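You operate a simulated robot arm through the tools that you are given. There is no shell and no other tool.

You are at the controls of a simulated robot arm. One attempt, no reset.

JOB
Warm the big press to 100 C, time dial on 5.
Fine: pull out the red stop button, set both its heat dials, watch TOP and BASE get there; the heat stays on, the guard latched; leave the ram lever.

Only the result counts: the job must be done as asked and must still hold three seconds after the hand-in. Knocking over, shifting, dropping, spilling or breaking anything else fails it.

ROBOT AND FRAMES
A 7-joint arm with a two-finger gripper, fixed in place. Base frame: the origin is at the foot of the arm, x ahead of it, y to its left, z up; the work surface is at about z = 0.86. Readings come in m, degrees, newtons and seconds.
With the tool pointing down near the work surface it reaches from about 0.34 to 0.72 m from the base axis. Its first joint turns from -66.0 to 66.0 degrees. Payload 2.45 kg.
Tool frame: the origin (TCP) lies between the finger pads and is the grasp point; the fingertips stand 0.026 m ahead of it; z points along the fingers, y is the line along which they close. Largest opening 0.096 m; the body of the gripper starts 0.069 m behind the TCP.
Orientation is that of the tool frame in the base frame, as [roll, pitch, yaw] about the fixed x, y, z axes, in that order (R = Rz(yaw) Ry(pitch) Rx(roll)). With the fingers straight down and closing along the base's y, the tool's x points along the base's -x, its y along +y and its z along -z.

CONTROLS
- The arm moves only by the tool drive_tool. Its argument "plan" is a list of rows, each a list of 7 numbers: the shift along the tool's x, y, z in units of 30 mm (1.0 is 30 mm), then the turn, a rotation vector about the tool's x, y, z in units of 5 degrees (1.0 is 5 degrees), then the opening, from 0 (shut) to 1 (fully open). In form: [[dx, dy, dz, rx, ry, rz, hand], ...]. A call has 1 to 20 rows; each row shifts and turns the commanded pose from where the row before left it, along the tool's axes as they then stand. A call with a number of a shift or a turn outside -1 to 1 is refused whole. Rows are played at 5 a second. More than 0.05 m and 8.6 degrees between two rows, or a gripper value outside its range, and nothing of the call is played. Where a pose cannot be reached the arm comes as near as it can. A force on the tool above 50 N (or 10 N above the force at the start of the call, whichever is more), or a blocked arm, ends the call early, and 0.2 s more pass. The fingers move at their own pace and stop on an object; they squeeze with about 41 N. The grip force told is the motor's: it shows also when the fingers shut on nothing. Time passes only in rows, and 0.2 s behind the last, so rows that do not move let the fingers close. It gives the time, the measured TCP pose, the force on the tool (base axes), the opening and the grip force at its end, in the units of the frame above (readings bear some noise), with the torque about the TCP (base axes, N m) and any sound that the robot's microphone picked up.
- Cameras (640 x 400 px; columns grow to the right, rows downward): "scene" is fixed at [0.1234, -0.3707, 1.4295]; the picture's right is [0.99, -0.16, 0.00], its down [-0.08, -0.51, -0.85] and it looks along [0.13, 0.84, -0.52] (base axes); focal length 218 px, centre (320, 200). "wrist" rides on the gripper at [0.082, 0.003, -0.098] in the tool frame; the picture's right is [-0.04, 1.00, 0.00], its down [-0.73, -0.03, -0.68] and it looks along [-0.68, -0.03, 0.73] (tool axes); focal length 256 px, centre (320, 200). There is no depth. A picture from a camera that has moved, and an enlarged one, comes with that camera's place and axes in the base frame and with its lens.
- snapshot(camera): a new picture of that camera. It takes no simulated time.
- close_up(camera, box): a new picture of the part [left, top, right, bottom] of that camera's present view, enlarged. It takes no simulated time.
- finish_job(): hands the job in; it is judged then, once.

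Places have to be worked out from the pictures, the camera data and where the tool is seen. Open the gripper and draw the arm clear of the work before you hand the job in, unless the task says otherwise.

The tools are called after "Emit:" as a command line: name --pt "numbers of a row" for each row, then --argument value for the rest, lists and objects as JSON in quotes. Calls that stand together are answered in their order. drive_tool: Moves the arm, as the interface text tells. Its arguments: {"type":"object","properties":{"plan":{"type":"array"}},"required":["plan"]} The other tools are called the same way: snapshot (camera) takes a picture; close_up (camera, box) takes an enlarged picture of a part of a camera's view; finish_job () hands the job in.

At the start:

```text
time: 0.0
tool_pos: [0.353, 0.1797, 1.354]
orientation: [-180.0, 0.1, 179.9]
force: [-0.2, -0.6, -0.5]
torque: [-0.04, 0.03, 0.04]
width: 0.096
grip_force: 0.0
```

scene: 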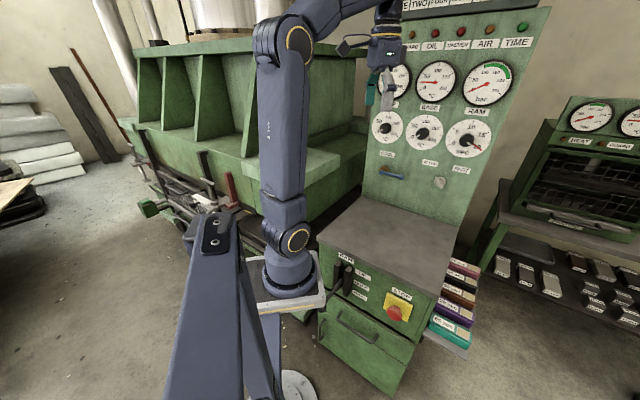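
wrist: 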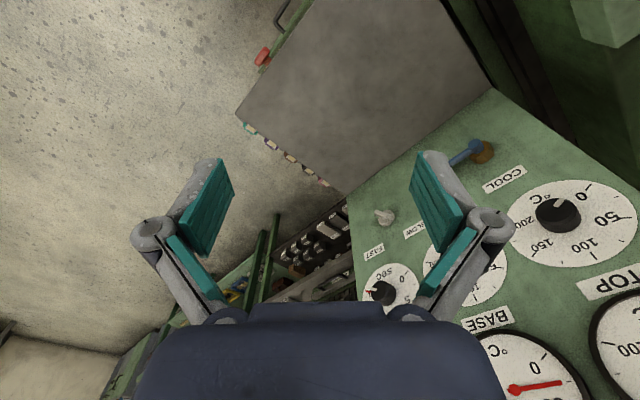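

The pictures show a green press panel with three dials, gauges, a shelf, and a red stop button below the shelf. I'll enlarge several parts to read the labels before moving.

Emit:
close_up --camera "scene" --box '[360, 0, 560, 125]'

Emit:
close_up --camera "scene" --box '[350, 90, 510, 190]'

Emit:
close_up --camera "scene" --box '[310, 230, 490, 342]'

Emit:
close_up --camera "wrist" --box '[340, 80, 640, 400]'

Emit:
close_up --camera "scene" --box '[480, 80, 640, 180]'

Emit:
close_up --camera "scene" --box '[120, 120, 280, 220]'

```text
3.20 times, centred on (460, 62) of scene
camera zoom: at [0.1234, -0.3707, 1.4295], right [0.99, -0.16, 0.0], down [-0.08, -0.51, -0.85], along [0.13, 0.84, -0.52], focal length 699 px, centre (-128, 640)
```

zoom: 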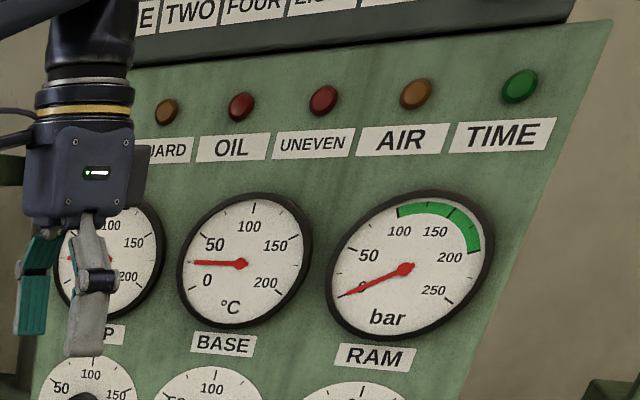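

```text
4.00 times, centred on (430, 140) of scene
camera zoom: at [0.1234, -0.3707, 1.4295], right [0.99, -0.16, 0.0], down [-0.08, -0.51, -0.85], along [0.13, 0.84, -0.52], focal length 874 px, centre (-120, 440)
```

zoom: 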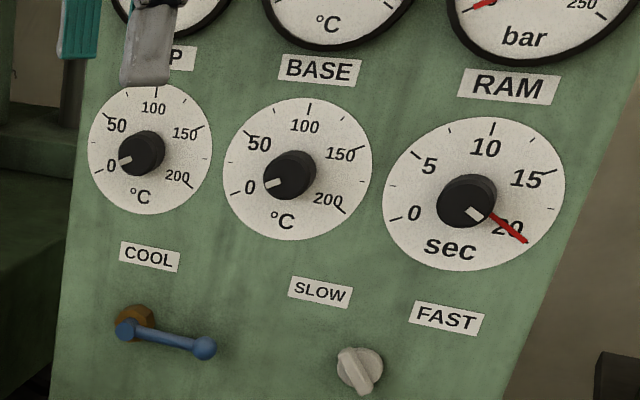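

```text
3.56 times, centred on (400, 286) of scene
camera zoom: at [0.1234, -0.3707, 1.4295], right [0.99, -0.16, 0.0], down [-0.08, -0.51, -0.85], along [0.13, 0.84, -0.52], focal length 776 px, centre (36, -106)
```

zoom: 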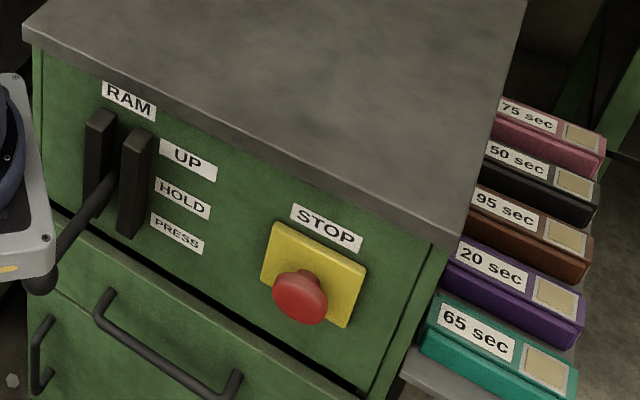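

```text
1.25 times, centred on (490, 240) of wrist
camera zoom: at [0.2719, 0.183, 1.4538], right [0.04, 1.0, 0.0], down [0.73, -0.03, 0.68], along [0.68, -0.03, -0.73], focal length 320 px, centre (108, 150)
```

zoom: 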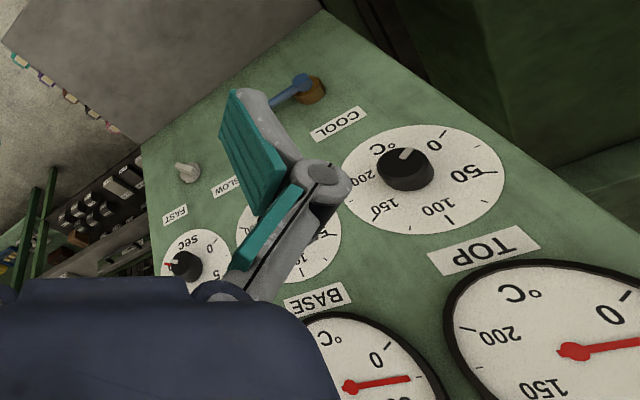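

```text
4.00 times, centred on (560, 130) of scene
camera zoom: at [0.1234, -0.3707, 1.4295], right [0.99, -0.16, 0.0], down [-0.08, -0.51, -0.85], along [0.13, 0.84, -0.52], focal length 874 px, centre (-640, 480)
```

zoom: 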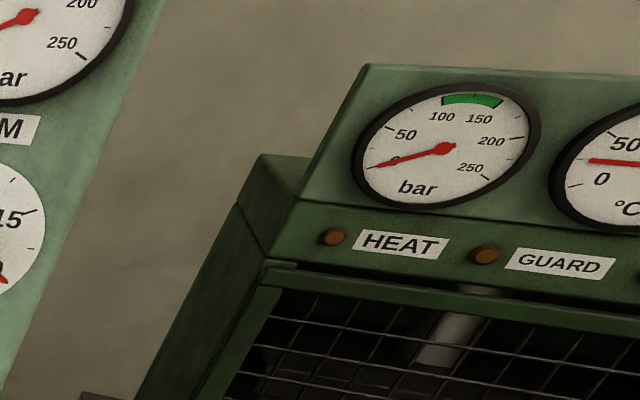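

```text
4.00 times, centred on (200, 170) of scene
camera zoom: at [0.1234, -0.3707, 1.4295], right [0.99, -0.16, 0.0], down [-0.08, -0.51, -0.85], along [0.13, 0.84, -0.52], focal length 874 px, centre (800, 320)
```

zoom: 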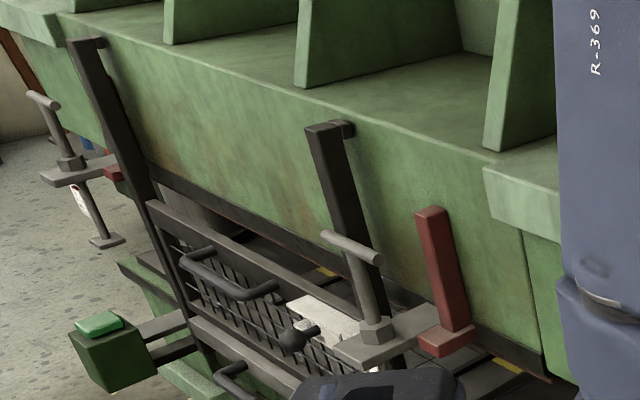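

The stop button sits around (0.447, 0.024, 0.705) and the dial knobs at z≈1.216, from TOP (0.529, 0.487) to TIME (0.734, 0.280), so the panel faces about (-0.7, -0.7, 0). I'll look closer at the guard, lever and signs before moving.

Emit:
close_up --camera "scene" --box '[380, 0, 560, 40]'

Emit:
close_up --camera "scene" --box '[350, 20, 430, 70]'

Emit:
close_up --camera "scene" --box '[130, 140, 240, 240]'

Emit:
close_up --camera "scene" --box '[240, 220, 360, 320]'

Emit:
close_up --camera "wrist" --box '[220, 0, 420, 125]'

Emit:
close_up --camera "scene" --box '[365, 150, 465, 212]'

```text
3.56 times, centred on (470, 20) of scene
camera zoom: at [0.1234, -0.3707, 1.4295], right [0.99, -0.16, 0.0], down [-0.08, -0.51, -0.85], along [0.13, 0.84, -0.52], focal length 776 px, centre (-213, 840)
```

zoom: 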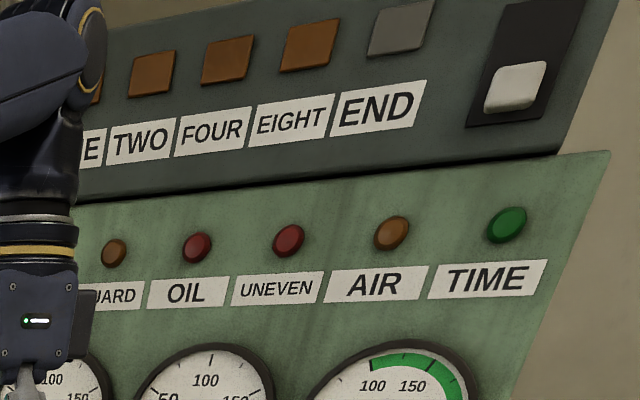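

```text
8.00 times, centred on (390, 45) of scene
camera zoom: at [0.1234, -0.3707, 1.4295], right [0.99, -0.16, 0.0], down [-0.08, -0.51, -0.85], along [0.13, 0.84, -0.52], focal length 1747 px, centre (-240, 1440)
```

zoom: 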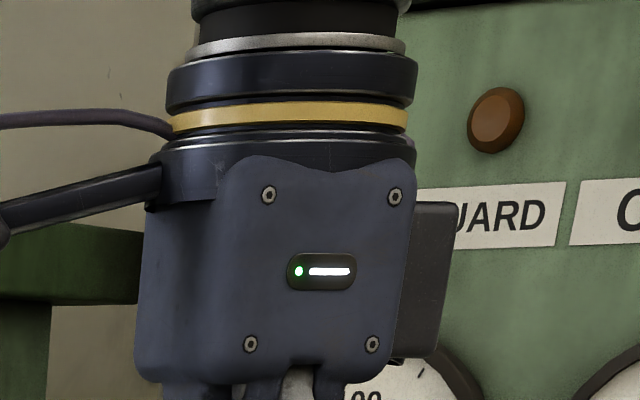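

```text
4.00 times, centred on (185, 190) of scene
camera zoom: at [0.1234, -0.3707, 1.4295], right [0.99, -0.16, 0.0], down [-0.08, -0.51, -0.85], along [0.13, 0.84, -0.52], focal length 874 px, centre (860, 240)
```

zoom: 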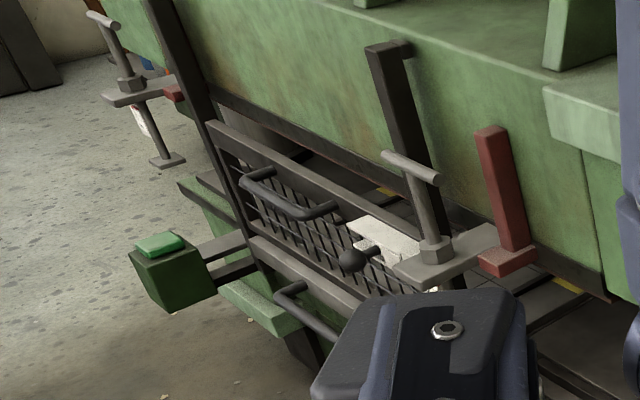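

```text
4.00 times, centred on (300, 270) of scene
camera zoom: at [0.1234, -0.3707, 1.4295], right [0.99, -0.16, 0.0], down [-0.08, -0.51, -0.85], along [0.13, 0.84, -0.52], focal length 874 px, centre (400, -80)
```

zoom: 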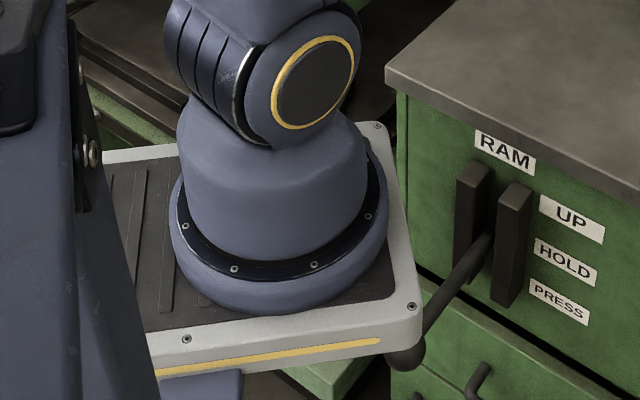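

```text
3.20 times, centred on (320, 62) of wrist
camera zoom: at [0.2719, 0.183, 1.4538], right [0.04, 1.0, 0.0], down [0.73, -0.03, 0.68], along [0.68, -0.03, -0.73], focal length 819 px, centre (320, 640)
```

zoom: 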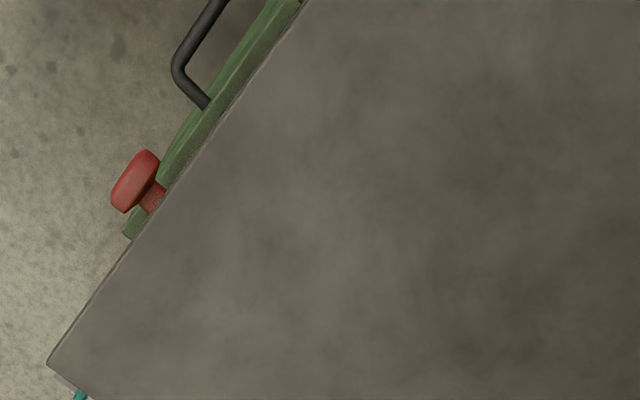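

```text
6.40 times, centred on (415, 181) of scene
camera zoom: at [0.1234, -0.3707, 1.4295], right [0.99, -0.16, 0.0], down [-0.08, -0.51, -0.85], along [0.13, 0.84, -0.52], focal length 1398 px, centre (-288, 322)
```

zoom: 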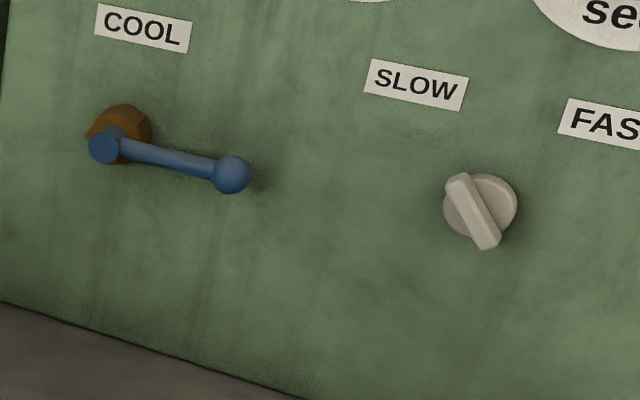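

The STOP head is about 2 cm in front of the counter edge (counter top z≈0.86, front corner ≈(0.53,-0.03)), and the ram lever's ball is ~16 cm to its left, so I'll come in tilted from the right-front. First I move the arm sideways and down a bit and yaw 45°.

Emit:
drive_tool --pt "0 -1 0.5 0 0 0 1" --pt "0 -1 0.5 0 0 0 1" --pt "0 -1 0.5 0 0 0 1" --pt "0 -1 0.5 0 0 0 1" --pt "0 -1 0.5 0 0 0 1" --pt "0 -1 0.5 0 0 0 1" --pt "0 -1 0.5 0 0 0 1" --pt "0 -1 0.5 0 0 0 1" --pt "0 0 0 0 0 -1 1" --pt "0 0 0 0 0 -1 1" --pt "0 0 0 0 0 -1 1" --pt "0 0 0 0 0 -1 1" --pt "0 0 0 0 0 -1 1" --pt "0 0 0 0 0 -1 1" --pt "0 0 0 0 0 -1 1" --pt "0 0 0 0 0 -1 1" --pt "0 0 0 0 0 -1 1"

Emit:
snapshot --camera "scene"

Emit:
snapshot --camera "wrist"

```text
time: 3.6
tool_pos: [0.3543, -0.0619, 1.2332]
orientation: [-180.0, 0.0, -134.8]
force: [0.3, -0.3, -0.5]
torque: [0.02, 0.0, -0.01]
width: 0.096
grip_force: 0.1
```

```text
taken
```

scene: 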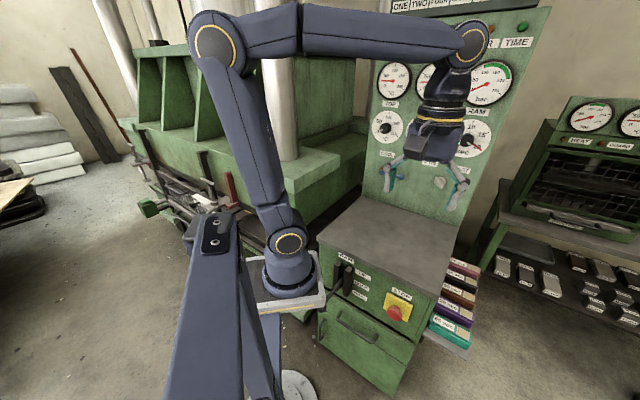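

```text
taken
camera wrist: at [0.2934, -0.1161, 1.3339], right [-0.68, 0.73, 0.0], down [0.54, 0.5, 0.68], along [0.5, 0.46, -0.73], focal length 256 px, centre (320, 200)
```

wrist: 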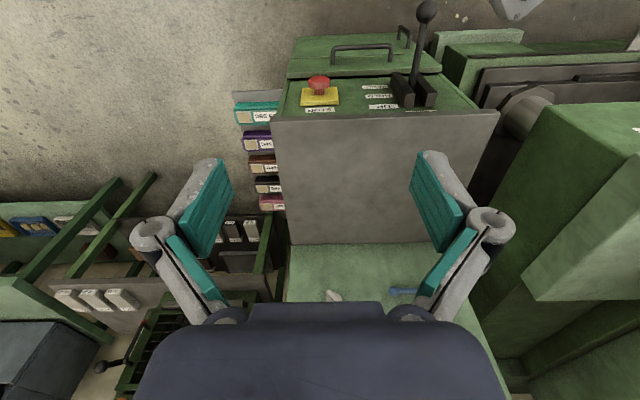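

Another sighting confirms the STOP head at about (0.45, 0.024, 0.705). I tilt the tool 45° (pointing forward-down) and descend about 0.27 m in front of the cabinet.

Emit:
drive_tool --pt "0 0 0 0 -1 0 1" --pt "0 0 0 0 -1 0 1" --pt "0 0 0 0 -1 0 1" --pt "0 0 0 0 -1 0 1" --pt "0 0 0 0 -1 0 1" --pt "0 0 0 0 -1 0 1" --pt "0 0 0 0 -1 0 1" --pt "0 0 0 0 -1 0 1" --pt "0 0 0 0 -1 0 1" --pt "0.7 0 0.7 0 0 0 1" --pt "0.7 0 0.7 0 0 0 1" --pt "0.7 0 0.7 0 0 0 1" --pt "0.7 0 0.7 0 0 0 1" --pt "0.7 0 0.7 0 0 0 1" --pt "0.7 0 0.7 0 0 0 1" --pt "0.7 0 0.7 0 0 0 1" --pt "0.7 0 0.7 0 0 0 1" --pt "0.7 0 0.7 0 0 0 1"

Emit:
snapshot --camera "scene"

Emit:
snapshot --camera "wrist"

```text
time: 7.3
tool_pos: [0.3453, -0.0983, 0.9896]
orientation: [-176.1, 29.5, -133.5]
force: [-0.1, -0.1, 0.4]
torque: [0.01, 0.02, -0.01]
width: 0.0959
grip_force: 0.0
out of reach, approached as far as the arm can: row 15, 16, 17, 18
stopped in row 18: the arm was blocked; the commanded pose is now the measured one
```

```text
taken
```

scene: 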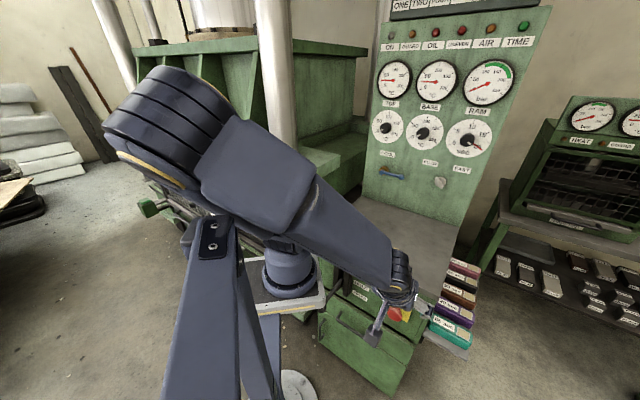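

```text
taken
camera wrist: at [0.2549, -0.1792, 1.0355], right [-0.68, 0.74, -0.04], down [0.2, 0.23, 0.95], along [0.71, 0.64, -0.3], focal length 256 px, centre (320, 200)
```

wrist: 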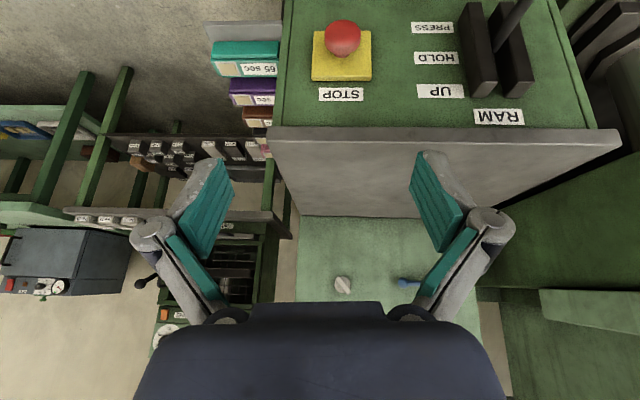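

The arm folded too far: the wrist must keep roughly 0.26 m from the shoulder (about (0.10, 0, 1.10)). I'll slide the tool outward to about (0.45, -0.14, 0.99), squaring up the orientation, and then descend there.

Emit:
drive_tool --pt "-0.32 -0.866 0.186 -0.63 0 0.26 1" --pt "-0.32 -0.866 0.186 0 0 0 1" --pt "-0.32 -0.866 0.186 0 0 0 1" --pt "-0.32 -0.866 0.186 0 0 0 1" --pt "0 0 0 0 0 0 1"

Emit:
snapshot --camera "scene"

```text
time: 7.8
tool_pos: [0.348, -0.147, 1.0145]
orientation: [-174.5, 14.5, -132.8]
force: [-0.1, 0.3, 0.8]
torque: [-0.03, 0.01, 0.01]
width: 0.0959
grip_force: 0.1
out of reach, approached as far as the arm can: row 1, 2
stopped in row 2: the arm was blocked; the commanded pose is now the measured one
```

```text
taken
```

scene: 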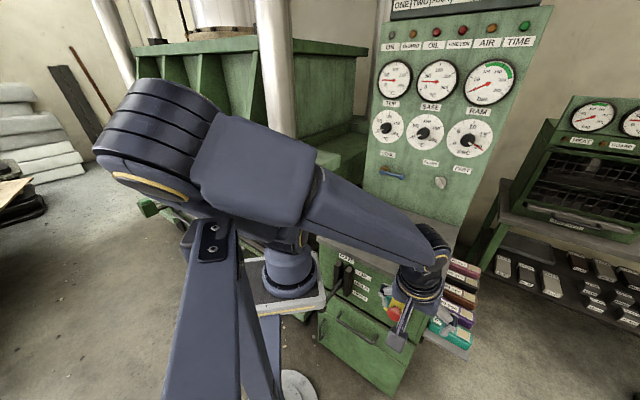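

Blocked again, with the elbow folded low toward the column. I'll back out straight up while returning the tool to vertical, so the arm recovers a better elbow posture.

Emit:
drive_tool --pt "-0.25 0 -0.95 0 0 0 1" --pt "-0.25 0 -0.95 0 0 0 1" --pt "-0.25 0 -0.95 0 0.9 0 1" --pt "-0.2 0 -0.95 -0.5 0.9 0 1" --pt "-0.1 0 -0.95 -0.5 0.9 0 1" --pt "0 0 -0.95 0 0 0 1" --pt "0 0 -0.95 0 0 0 1" --pt "0 0 -0.95 0 0 0 1" --pt "0 0 0 0 0 0 1"

Emit:
snapshot --camera "scene"

```text
time: 9.8
tool_pos: [0.3371, -0.1478, 1.2437]
orientation: [179.5, 2.4, -134.0]
force: [0.2, 0.3, 0.8]
torque: [0.01, -0.03, -0.02]
width: 0.0959
grip_force: 0.0
```

```text
taken
```

scene: 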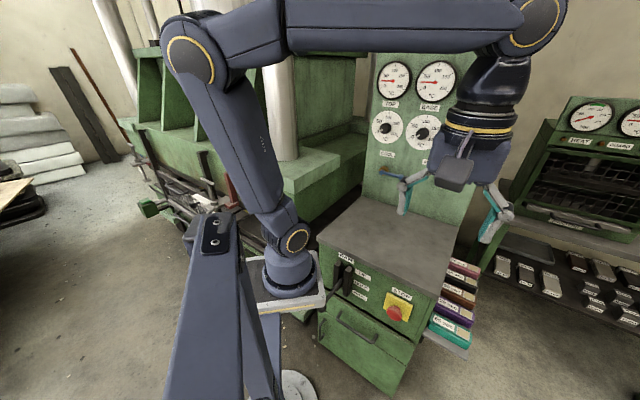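

The arm is back in a good posture. I'll move outward to about (0.48, -0.12) and descend to z≈0.94 with the tool vertical.

Emit:
drive_tool --pt "-0.8 -0.56 0 0 0 0 1" --pt "-0.8 -0.56 0 0 0 0 1" --pt "-0.8 -0.56 0 0 0.4 0 1" --pt "-0.8 -0.56 0 0 0 -0.2 1" --pt "-0.8 -0.56 0 0 0 0 1" --pt "0 0 1 0 0 0 1" --pt "0 0 1 0 0 0 1" --pt "0 0 1 0 0 0 1" --pt "0 0 1 0 0 0 1" --pt "0 0 1 0 0 0 1" --pt "0 0 1 0 0 0 1" --pt "0 0 1 0 0 0 1" --pt "0 0 1 0 0 0 1" --pt "0 0 1 0 0 0 1" --pt "0 0 1 0 0 0 1" --pt "0 0 0 0 0 0 1"

Emit:
snapshot --camera "scene"

Emit:
snapshot --camera "wrist"

```text
time: 13.2
tool_pos: [0.4803, -0.115, 0.944]
orientation: [179.6, 0.5, -132.9]
force: [-0.7, -0.2, 0.4]
torque: [0.06, -0.04, -0.01]
width: 0.0961
grip_force: 0.0
```

```text
taken
```

scene: 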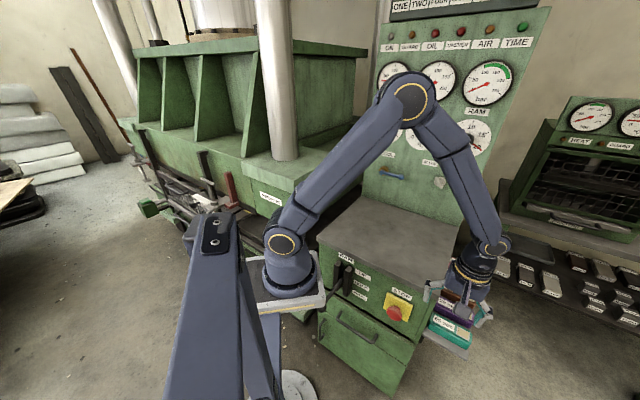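

```text
taken
camera wrist: at [0.4214, -0.1742, 1.0432], right [-0.7, 0.71, 0.01], down [0.52, 0.51, 0.69], along [0.48, 0.49, -0.73], focal length 256 px, centre (320, 200)
```

wrist: 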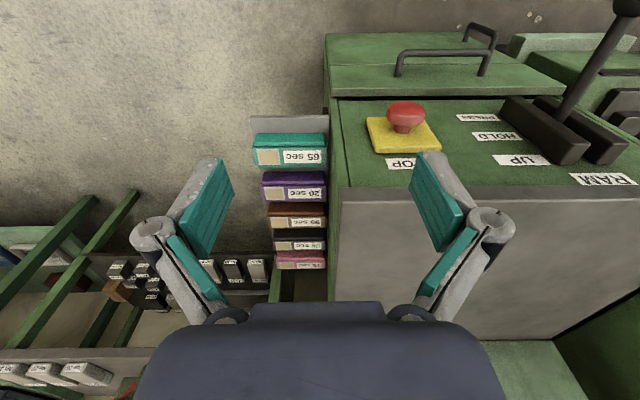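

Good posture (elbow up), and the head refines to about (0.446, 0.021, 0.707), ~52 mm wide. I tilt 30° and move to a pre-grasp point about 9 cm up and out from the button.

Emit:
drive_tool --pt "0 0 0 0 -1 0.4 1" --pt "0 0 0 0 -1 0 1" --pt "0 0 0 0 -1 0 1" --pt "0 0 0 0 -1 0 1" --pt "0 0 0 0 -1 0 1" --pt "0 0 0 0 -0.9 0 1" --pt "0.196 0.667 0.81 0 0 0 1" --pt "0.196 0.667 0.81 0 0 0 1" --pt "0.196 0.667 0.81 0 0 0 1" --pt "0.196 0.667 0.81 0 0 0 1" --pt "0.196 0.667 0.81 0 0 0 1" --pt "0.196 0.667 0.81 0 0 0 1" --pt "0 0 0 0 0 0 1"

Emit:
snapshot --camera "scene"

Emit:
snapshot --camera "wrist"

```text
time: 16.1
tool_pos: [0.4234, 0.0006, 0.8002]
orientation: [179.3, 30.0, -135.3]
force: [-0.9, 0.5, 0.4]
torque: [0.04, 0.0, 0.01]
width: 0.0961
grip_force: 0.1
```

```text
taken
```

scene: 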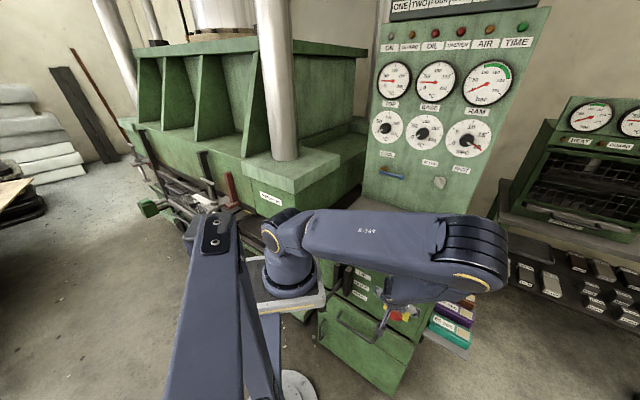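

```text
taken
camera wrist: at [0.3359, -0.0818, 0.846], right [-0.68, 0.73, 0.03], down [0.24, 0.18, 0.95], along [0.69, 0.66, -0.3], focal length 256 px, centre (320, 200)
```

wrist: 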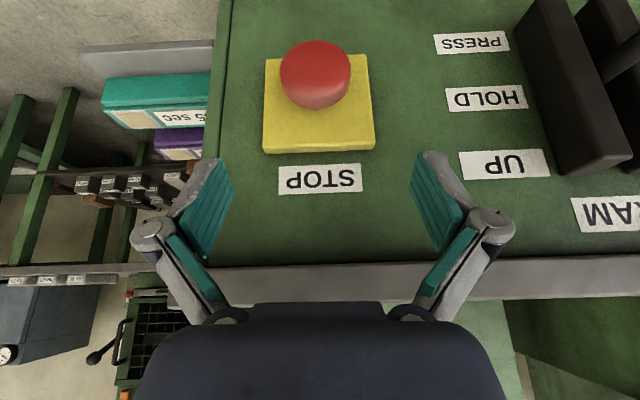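

The head lines up laterally with the open fingers (head ≈ (0.4445, 0.0215, 0.706)). I advance about 10 cm so the fingers straddle it, still open.

Emit:
drive_tool --pt "0.24 0 0.7 0 0 0 1" --pt "0.24 0 0.7 0 0 0 1" --pt "0.23 0 0.7 0 0 0 1" --pt "0 0 0.6 0 0 0 1" --pt "0 0 0.5 0 0 0 1" --pt "0 0 0 0 0 0 1"

Emit:
snapshot --camera "scene"

Emit:
snapshot --camera "wrist"

```text
time: 17.4
tool_pos: [0.4455, 0.0228, 0.7088]
orientation: [179.3, 30.0, -135.4]
force: [-0.5, 0.3, -0.1]
torque: [0.01, 0.0, 0.01]
width: 0.0961
grip_force: 0.1
```

```text
taken
```

scene: 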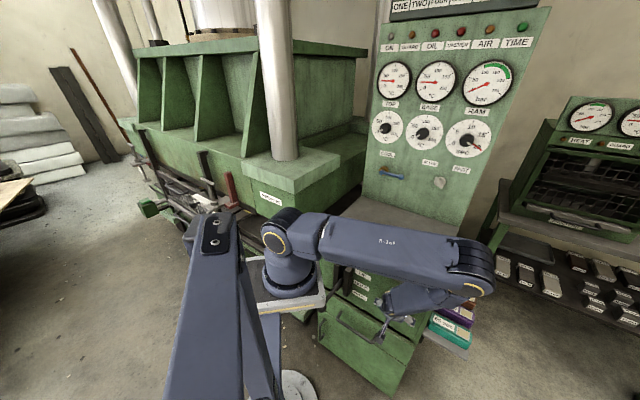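

```text
taken
camera wrist: at [0.3579, -0.0604, 0.7547], right [-0.68, 0.73, 0.03], down [0.24, 0.18, 0.95], along [0.69, 0.66, -0.3], focal length 256 px, centre (320, 200)
```

wrist: 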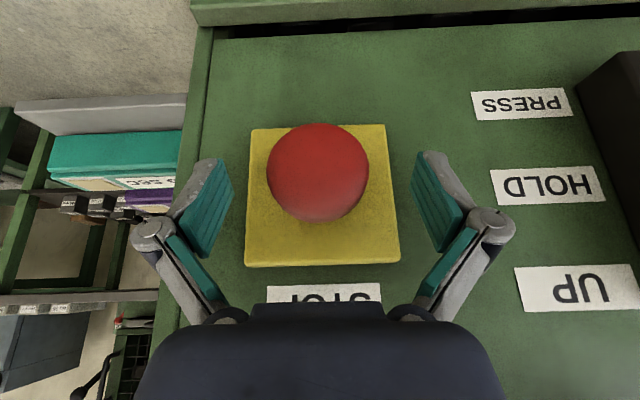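

The head sits centred between the fingers, just a few mm lower than the grasp point. I go 9 mm deeper and close on it.

Emit:
drive_tool --pt "0 0 0.3 0 0 0 1" --pt "0 0 0 0 0 0 1" --pt "0 0 0 0 0 0 0" --pt "0 0 0 0 0 0 0" --pt "0 0 0 0 0 0 0" --pt "0 0 0 0 0 0 0" --pt "0 0 0 0 0 0 0"

Emit:
snapshot --camera "wrist"

```text
time: 19.1
tool_pos: [0.4499, 0.0238, 0.7029]
orientation: [179.5, 30.0, -135.4]
force: [6.1, -10.8, 6.2]
torque: [-0.03, 0.0, -0.08]
width: 0.05
grip_force: 44.5
```

```text
taken
camera wrist: at [0.3614, -0.0577, 0.7474], right [-0.68, 0.73, 0.03], down [0.23, 0.18, 0.95], along [0.69, 0.66, -0.3], focal length 256 px, centre (320, 200)
```

wrist: 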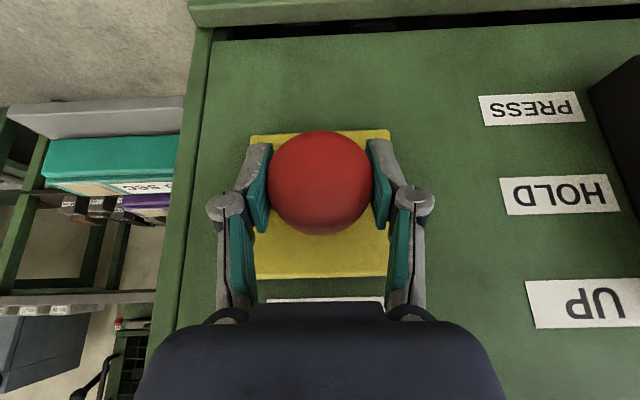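

Gripped at 50 mm with 44 N. Now I pull straight out along the button's axis in 4 mm steps.

Emit:
drive_tool --pt "0.115 0 -0.067 0 0 0 0" --pt "0.115 0 -0.067 0 0 0 0" --pt "0.115 0 -0.067 0 0 0 0"

Emit:
snapshot --camera "wrist"

Emit:
close_up --camera "scene" --box '[360, 0, 560, 125]'

```text
time: 19.9
tool_pos: [0.4413, 0.017, 0.7012]
orientation: [179.3, 30.1, -135.4]
force: [10.8, -9.4, 10.0]
torque: [0.34, -0.41, -0.19]
width: 0.0496
grip_force: 45.1
```

```text
taken
camera wrist: at [0.3538, -0.0657, 0.7473], right [-0.68, 0.73, 0.03], down [0.23, 0.18, 0.96], along [0.69, 0.66, -0.29], focal length 256 px, centre (320, 200)
```

wrist: 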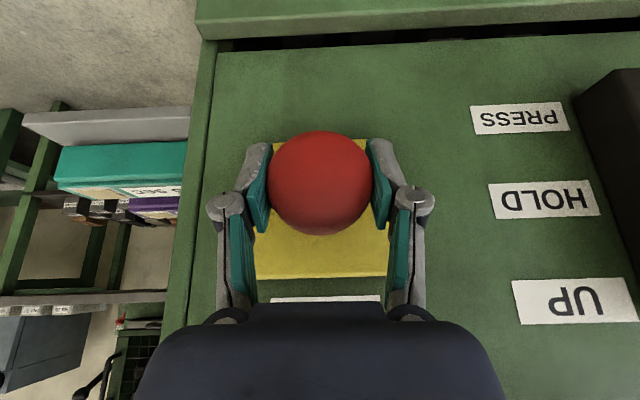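

```text
3.20 times, centred on (460, 62) of scene
camera zoom: at [0.1235, -0.3709, 1.4295], right [0.99, -0.16, 0.0], down [-0.08, -0.51, -0.85], along [0.13, 0.84, -0.52], focal length 699 px, centre (-128, 640)
```

zoom: 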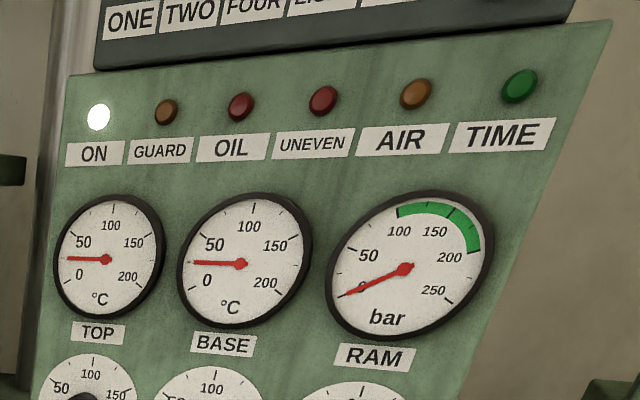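

The white ON lamp is lit, so the stop is pulled out. I open the fingers in place and check that it stays out.

Emit:
drive_tool --pt "0 0 0 0 0 0 1" --pt "0 0 0 0 0 0 1" --pt "0 0 0 0 0 0 1" --pt "0 0 0 0 0 0 1" --pt "0 0 0 0 0 0 1"

Emit:
snapshot --camera "wrist"

Emit:
close_up --camera "scene" --box '[360, 0, 560, 125]'

```text
time: 21.1
tool_pos: [0.4412, 0.0167, 0.7015]
orientation: [179.4, 30.0, -135.2]
force: [0.2, 0.4, 0.1]
torque: [0.02, 0.03, 0.04]
width: 0.0959
grip_force: 0.1
```

```text
taken
camera wrist: at [0.353, -0.0653, 0.7471], right [-0.68, 0.73, 0.03], down [0.24, 0.18, 0.95], along [0.69, 0.66, -0.3], focal length 256 px, centre (320, 200)
```

wrist: 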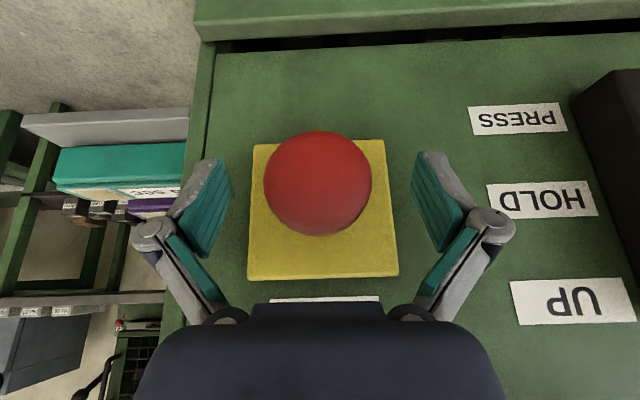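

```text
3.20 times, centred on (460, 62) of scene
camera zoom: at [0.1234, -0.3707, 1.4295], right [0.99, -0.16, 0.0], down [-0.08, -0.51, -0.85], along [0.13, 0.84, -0.52], focal length 699 px, centre (-128, 640)
```

zoom: 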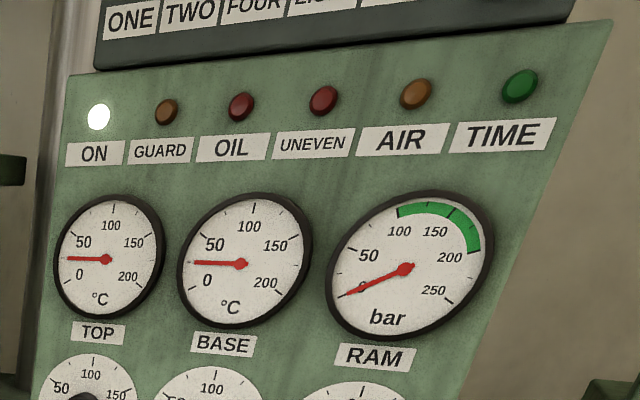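

The stop stays out and ON stays lit. Now I withdraw along the same path and rise to about z≈1.18, clear of the cabinet.

Emit:
drive_tool --pt "0 0 -0.8 0 0 0 1" --pt "-0.2 0 -0.8 0 0 0 1" --pt "-0.35 0 -0.8 0 0 0 1" --pt "-0.4 0 -0.84 0 0 0 1" --pt "-0.196 -0.667 -0.81 0 0 0 1" --pt "-0.196 -0.667 -0.81 0 0 0 1" --pt "-0.196 -0.667 -0.81 0 0 0 1" --pt "-0.196 -0.667 -0.81 0 0 0 1" --pt "-0.196 -0.667 -0.81 0 0 0 1" --pt "-0.196 -0.667 -0.81 0 0 0 1" --pt "-0.5 0 -0.86 0 0 0 1" --pt "-0.5 0 -0.86 0 0 0 1" --pt "-0.5 0 -0.86 0 0 0 1" --pt "-0.5 0 -0.86 0 0 0 1" --pt "-0.5 0 -0.86 0 0 0 1" --pt "-0.5 0 -0.86 0 0 0 1" --pt "-0.5 0 -0.86 0 0 0 1" --pt "-0.5 0 -0.86 0 0 0 1" --pt "0 0 0 0 0 0 1"

Emit:
snapshot --camera "scene"

Emit:
close_up --camera "scene" --box '[130, 140, 290, 240]'

```text
time: 25.1
tool_pos: [0.4809, -0.1176, 1.1819]
orientation: [179.3, 30.0, -135.3]
force: [0.0, -0.4, -0.5]
torque: [0.0, 0.01, -0.03]
width: 0.0961
grip_force: 0.1
out of reach, approached as far as the arm can: row 8
```

```text
taken
```

scene: 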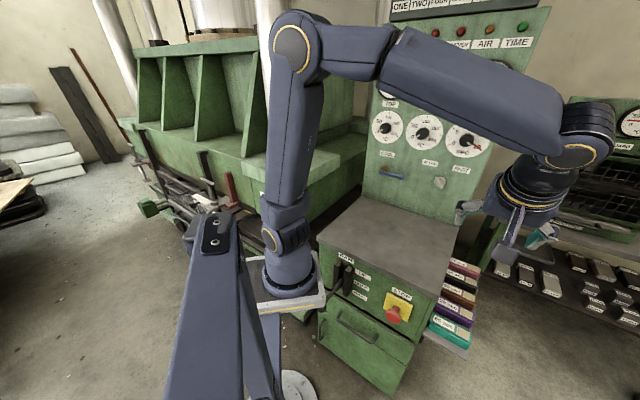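

```text
4.00 times, centred on (210, 190) of scene
camera zoom: at [0.1234, -0.3707, 1.4295], right [0.99, -0.16, 0.0], down [-0.08, -0.51, -0.85], along [0.13, 0.84, -0.52], focal length 874 px, centre (760, 240)
```

zoom: 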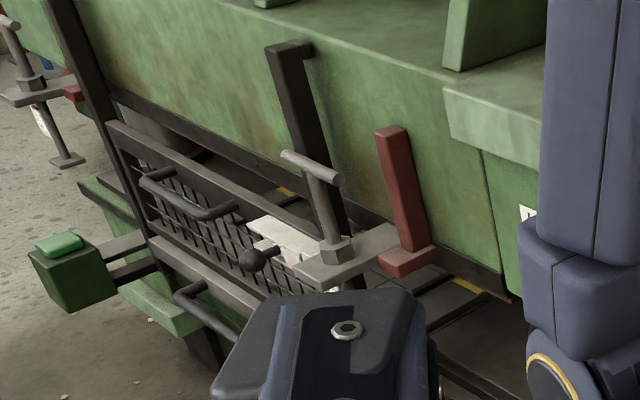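

Arm is clear and well postured. Next I move across in front of the panel (about 15 cm away from it) and start tilting the tool toward horizontal.

Emit:
drive_tool --pt "-0.876 0.684 0.269 0 0 0 1" --pt "-0.876 0.684 0.269 0 0 0 1" --pt "-0.876 0.684 0.269 0 0 0 1" --pt "-0.876 0.684 0.269 0 0 0 1" --pt "-0.876 0.684 0.269 0 0 0 1" --pt "-0.876 0.684 0.269 0 0 0 1" --pt "-0.876 0.684 0.269 0 0 0 1" --pt "-0.876 0.684 0.269 0 0 0 1" --pt "-0.876 0.684 0.269 0 0 0 1" --pt "-0.876 0.684 0.269 0 0 0 1" --pt "-0.876 0.684 0.269 0 0 0 1" --pt "0 0 0 0 -1 0 1" --pt "0 0 0 0 -1 0 1" --pt "0 0 0 0 -1 0 1" --pt "0 0 0 0 -1 0 1" --pt "0 0 0 0 -1 0 1" --pt "0 0 0 0 -1 0 1" --pt "0 0 0 0 -1 0 1"

Emit:
snapshot --camera "scene"

Emit:
snapshot --camera "wrist"

```text
time: 28.9
tool_pos: [0.5316, 0.2501, 1.252]
orientation: [178.7, 65.0, -136.1]
force: [-0.2, 0.6, 0.0]
torque: [0.0, -0.01, 0.01]
width: 0.0961
grip_force: 0.1
```

```text
taken
```

scene: 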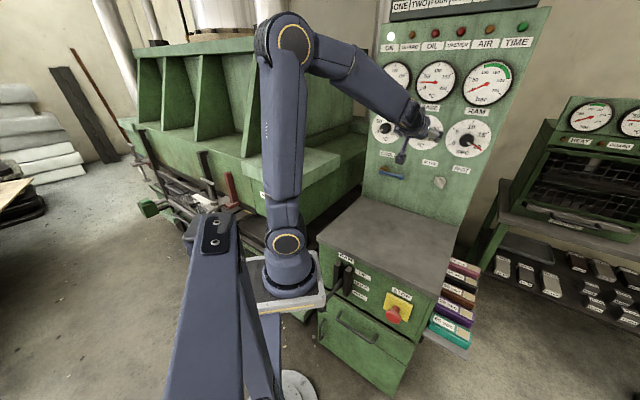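

```text
taken
camera wrist: at [0.4407, 0.1644, 1.2202], right [-0.69, 0.72, 0.05], down [-0.19, -0.24, 0.95], along [0.69, 0.65, 0.3], focal length 256 px, centre (320, 200)
```

wrist: 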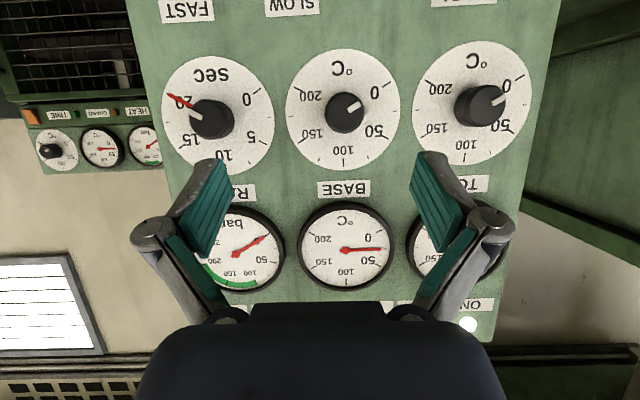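

I now have a clear (upside-down) view of all three dials and the gauges. I'll enlarge it to measure the scale angles and knob sizes.

Emit:
close_up --camera "wrist" --box '[280, 40, 530, 180]'

Emit:
close_up --camera "wrist" --box '[140, 40, 300, 180]'

Emit:
close_up --camera "wrist" --box '[0, 90, 200, 360]'

```text
2.56 times, centred on (405, 110) of wrist
camera zoom: at [0.4407, 0.1644, 1.2202], right [-0.69, 0.72, 0.05], down [-0.19, -0.24, 0.95], along [0.69, 0.65, 0.3], focal length 655 px, centre (102, 430)
```

zoom: 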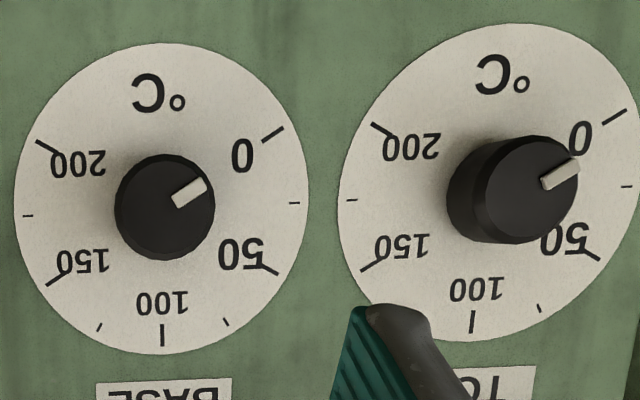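

```text
2.86 times, centred on (220, 110) of wrist
camera zoom: at [0.4407, 0.1644, 1.2202], right [-0.69, 0.72, 0.05], down [-0.19, -0.24, 0.95], along [0.69, 0.65, 0.3], focal length 731 px, centre (606, 457)
```

zoom: 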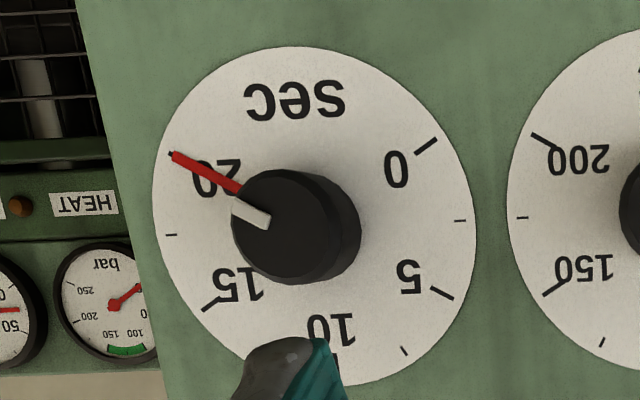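

```text
1.48 times, centred on (100, 225) of wrist
camera zoom: at [0.4407, 0.1644, 1.2202], right [-0.69, 0.72, 0.05], down [-0.19, -0.24, 0.95], along [0.69, 0.65, 0.3], focal length 379 px, centre (646, 163)
```

zoom: 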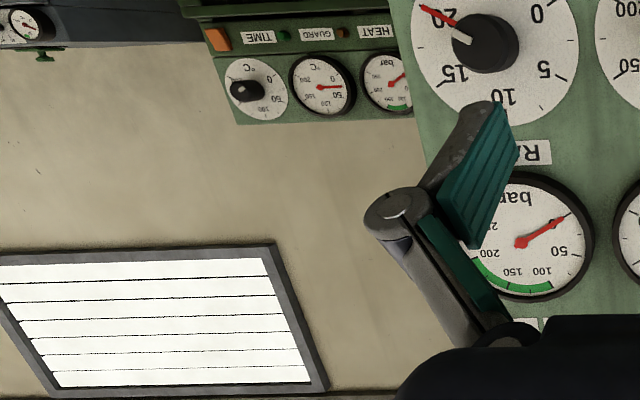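

Each 50 °C (and each 5 s) is 60° of knob turn: TOP and BASE need +120° clockwise, TIME needs −180°. The dial faces are near x+y≈1.05, with knobs ~3 cm tall and ~45 mm wide. I level the tool and move in front of the TOP knob, still ~8 cm short.

Emit:
drive_tool --pt "0 0 0 0 -1 0 1" --pt "0 0 0 0 -1 0 1" --pt "0 0 0 0 -1 0 1" --pt "0 0 0 0 -1 0 1" --pt "0 0 0 0 -1 0 1" --pt "0.21 0.933 0.43 0 0 0 1" --pt "0.21 0.933 0.43 0 0 0 1" --pt "0.21 0.933 0.43 0 0 0 1" --pt "0.21 0.933 0.43 0 0 0 1" --pt "0.21 0.933 0.43 0 0 0 1" --pt "0.21 0.933 0.43 0 0 0 1" --pt "0 0 0 0 0 0 1"

Emit:
snapshot --camera "scene"

Emit:
snapshot --camera "wrist"

```text
time: 31.4
tool_pos: [0.5227, 0.3472, 1.2368]
orientation: [110.6, 89.3, 156.5]
force: [1.1, 0.0, 0.7]
torque: [0.01, 0.02, 0.02]
width: 0.0962
grip_force: 0.0
out of reach, approached as far as the arm can: row 8, 9, 10, 11
```

```text
taken
```

scene: 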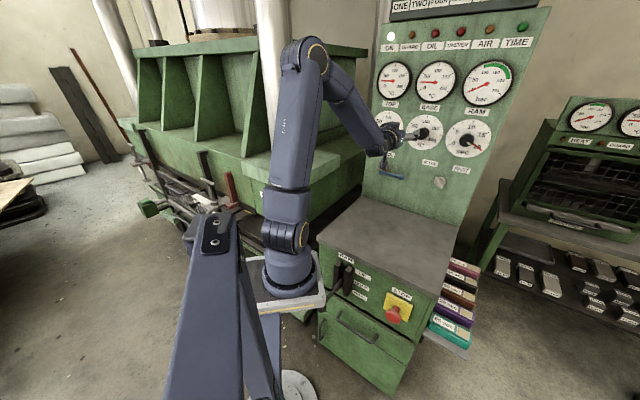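

```text
taken
camera wrist: at [0.4504, 0.2801, 1.1575], right [-0.72, 0.69, 0.05], down [-0.44, -0.51, 0.74], along [0.54, 0.51, 0.68], focal length 256 px, centre (320, 200)
```

wrist: 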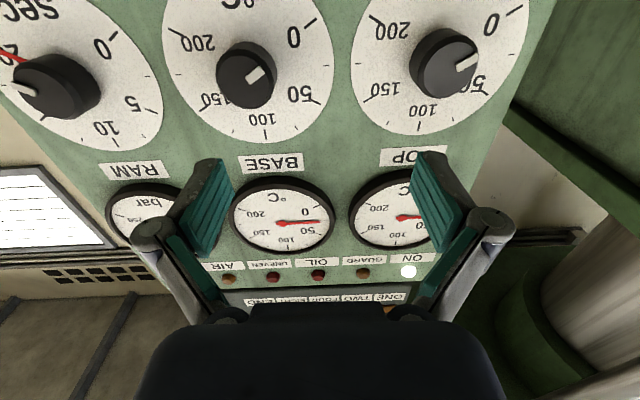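

The orientation is right but the arm lagged sideways (u≈0.124 rather than 0.031). I let a few idle rows play to see whether it converges to the commanded pose.

Emit:
drive_tool --pt "0 0 0 0 0 0 1" --pt "0 0 0 0 0 0 1" --pt "0 0 0 0 0 0 1"

```text
time: 32.2
tool_pos: [0.5225, 0.3474, 1.2364]
orientation: [110.8, 89.3, 156.9]
force: [0.5, 0.2, 0.4]
torque: [0.02, 0.0, 0.0]
width: 0.0961
grip_force: 0.0
```

No drift, so the commanded pose is where the arm is now. I test small steps: forward first, then sideways, to find which direction is limited.

Emit:
drive_tool --pt "0 0 0.7 0 0 0 1" --pt "0 0 0.7 0 0 0 1" --pt "0 0 0 0 0 0 1"

Emit:
drive_tool --pt "0 0.5 0 0 0 0 1" --pt "0 0.5 0 0 0 0 1" --pt "0 0 0 0 0 0 1"

```text
time: 33.0
tool_pos: [0.5562, 0.3724, 1.2388]
orientation: [94.5, 89.3, 139.7]
force: [0.0, -0.5, -0.3]
torque: [0.03, 0.0, -0.01]
width: 0.0963
grip_force: 0.1
out of reach, approached as far as the arm can: row 1
```

```text
time: 33.9
tool_pos: [0.5537, 0.3779, 1.2452]
orientation: [103.2, 89.4, 148.9]
force: [-0.5, 0.1, -0.1]
torque: [-0.01, 0.0, -0.02]
width: 0.096
grip_force: 0.1
out of reach, approached as far as the arm can: row 1, 2
```

Forward works but sideways toward TOP is limited. Let me look at the arm's posture.

Emit:
snapshot --camera "scene"

Emit:
close_up --camera "scene" --box '[230, 20, 470, 170]'

Emit:
snapshot --camera "wrist"

```text
taken
```

scene: 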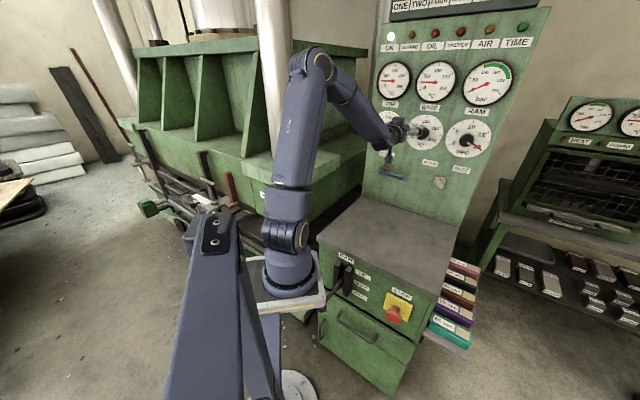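

```text
2.67 times, centred on (350, 95) of scene
camera zoom: at [0.1234, -0.3707, 1.4295], right [0.99, -0.16, 0.0], down [-0.08, -0.51, -0.85], along [0.13, 0.84, -0.52], focal length 582 px, centre (240, 480)
```

zoom: 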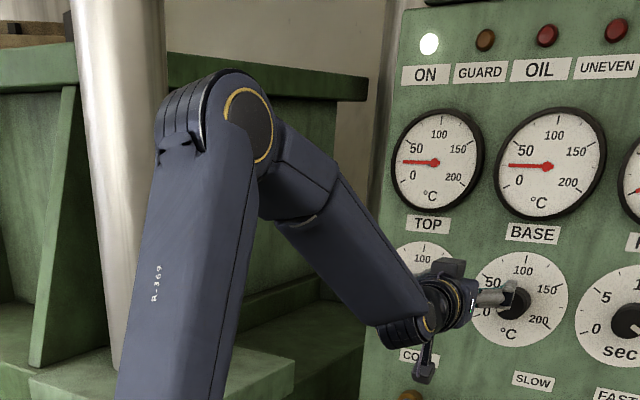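

```text
taken
camera wrist: at [0.4809, 0.3105, 1.1655], right [-0.71, 0.7, 0.05], down [-0.45, -0.51, 0.73], along [0.54, 0.5, 0.68], focal length 256 px, centre (320, 200)
```

wrist: 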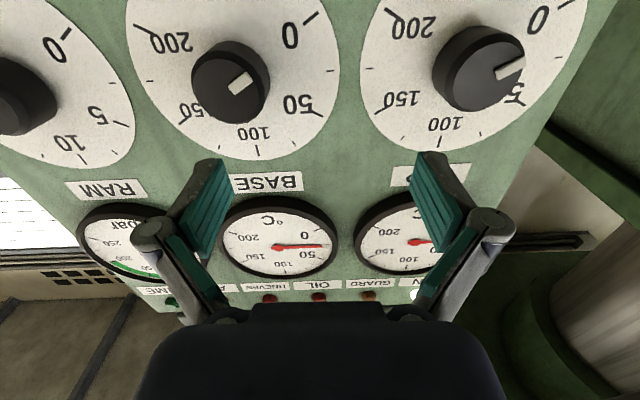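

The shoulder looks turned to its left stop (J1 near 66°), so TOP needs another arm posture later. TIME lies in the easy direction and doesn't heat anything, so I'll do TIME first: move right to u≈0.321, z≈1.214, still 6 cm off the knob.

Emit:
drive_tool --pt "0 0 -0.7 0 0 0 1" --pt "0.13 -0.8 -0.04 0 0 0 1" --pt "0.13 -0.82 -0.04 0 0 0 1" --pt "0.13 -0.82 -0.04 0 0 0 1" --pt "0.13 -0.82 -0.04 0 0 0 1" --pt "0.13 -0.82 -0.04 0 0 0 1" --pt "0.13 -0.82 -0.04 0 0 0 1" --pt "0.13 -0.82 -0.04 0 0 0 1" --pt "0.13 -0.82 -0.04 0 0 0 1" --pt "0 0 0 0 0 0 1"

Emit:
snapshot --camera "scene"

Emit:
snapshot --camera "wrist"

```text
time: 36.0
tool_pos: [0.6707, 0.2183, 1.2116]
orientation: [89.2, 89.4, 134.3]
force: [0.0, 0.4, -0.3]
torque: [0.01, 0.0, 0.0]
width: 0.0961
grip_force: 0.0
```

```text
taken
```

scene: 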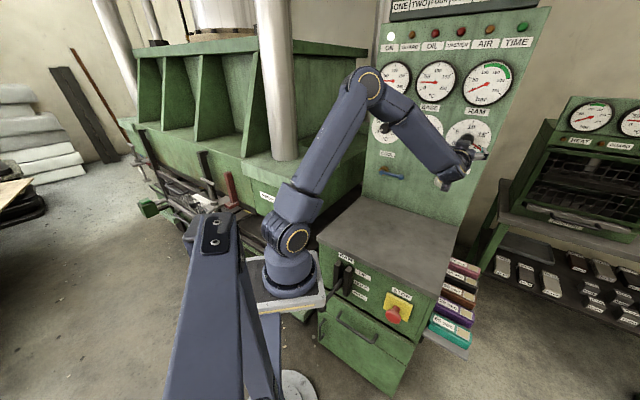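

```text
taken
camera wrist: at [0.5976, 0.1513, 1.1307], right [-0.71, 0.71, 0.05], down [-0.45, -0.51, 0.73], along [0.54, 0.49, 0.68], focal length 256 px, centre (320, 200)
```

wrist: 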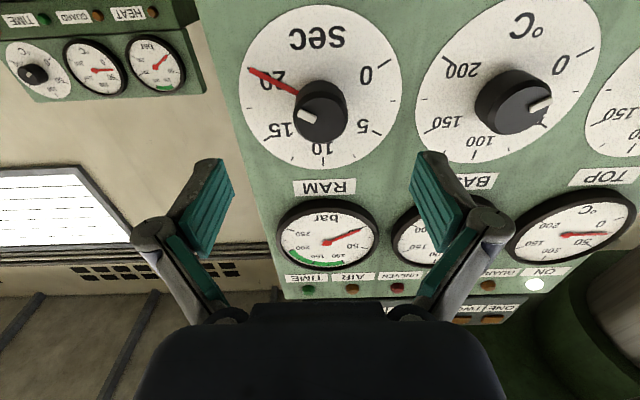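

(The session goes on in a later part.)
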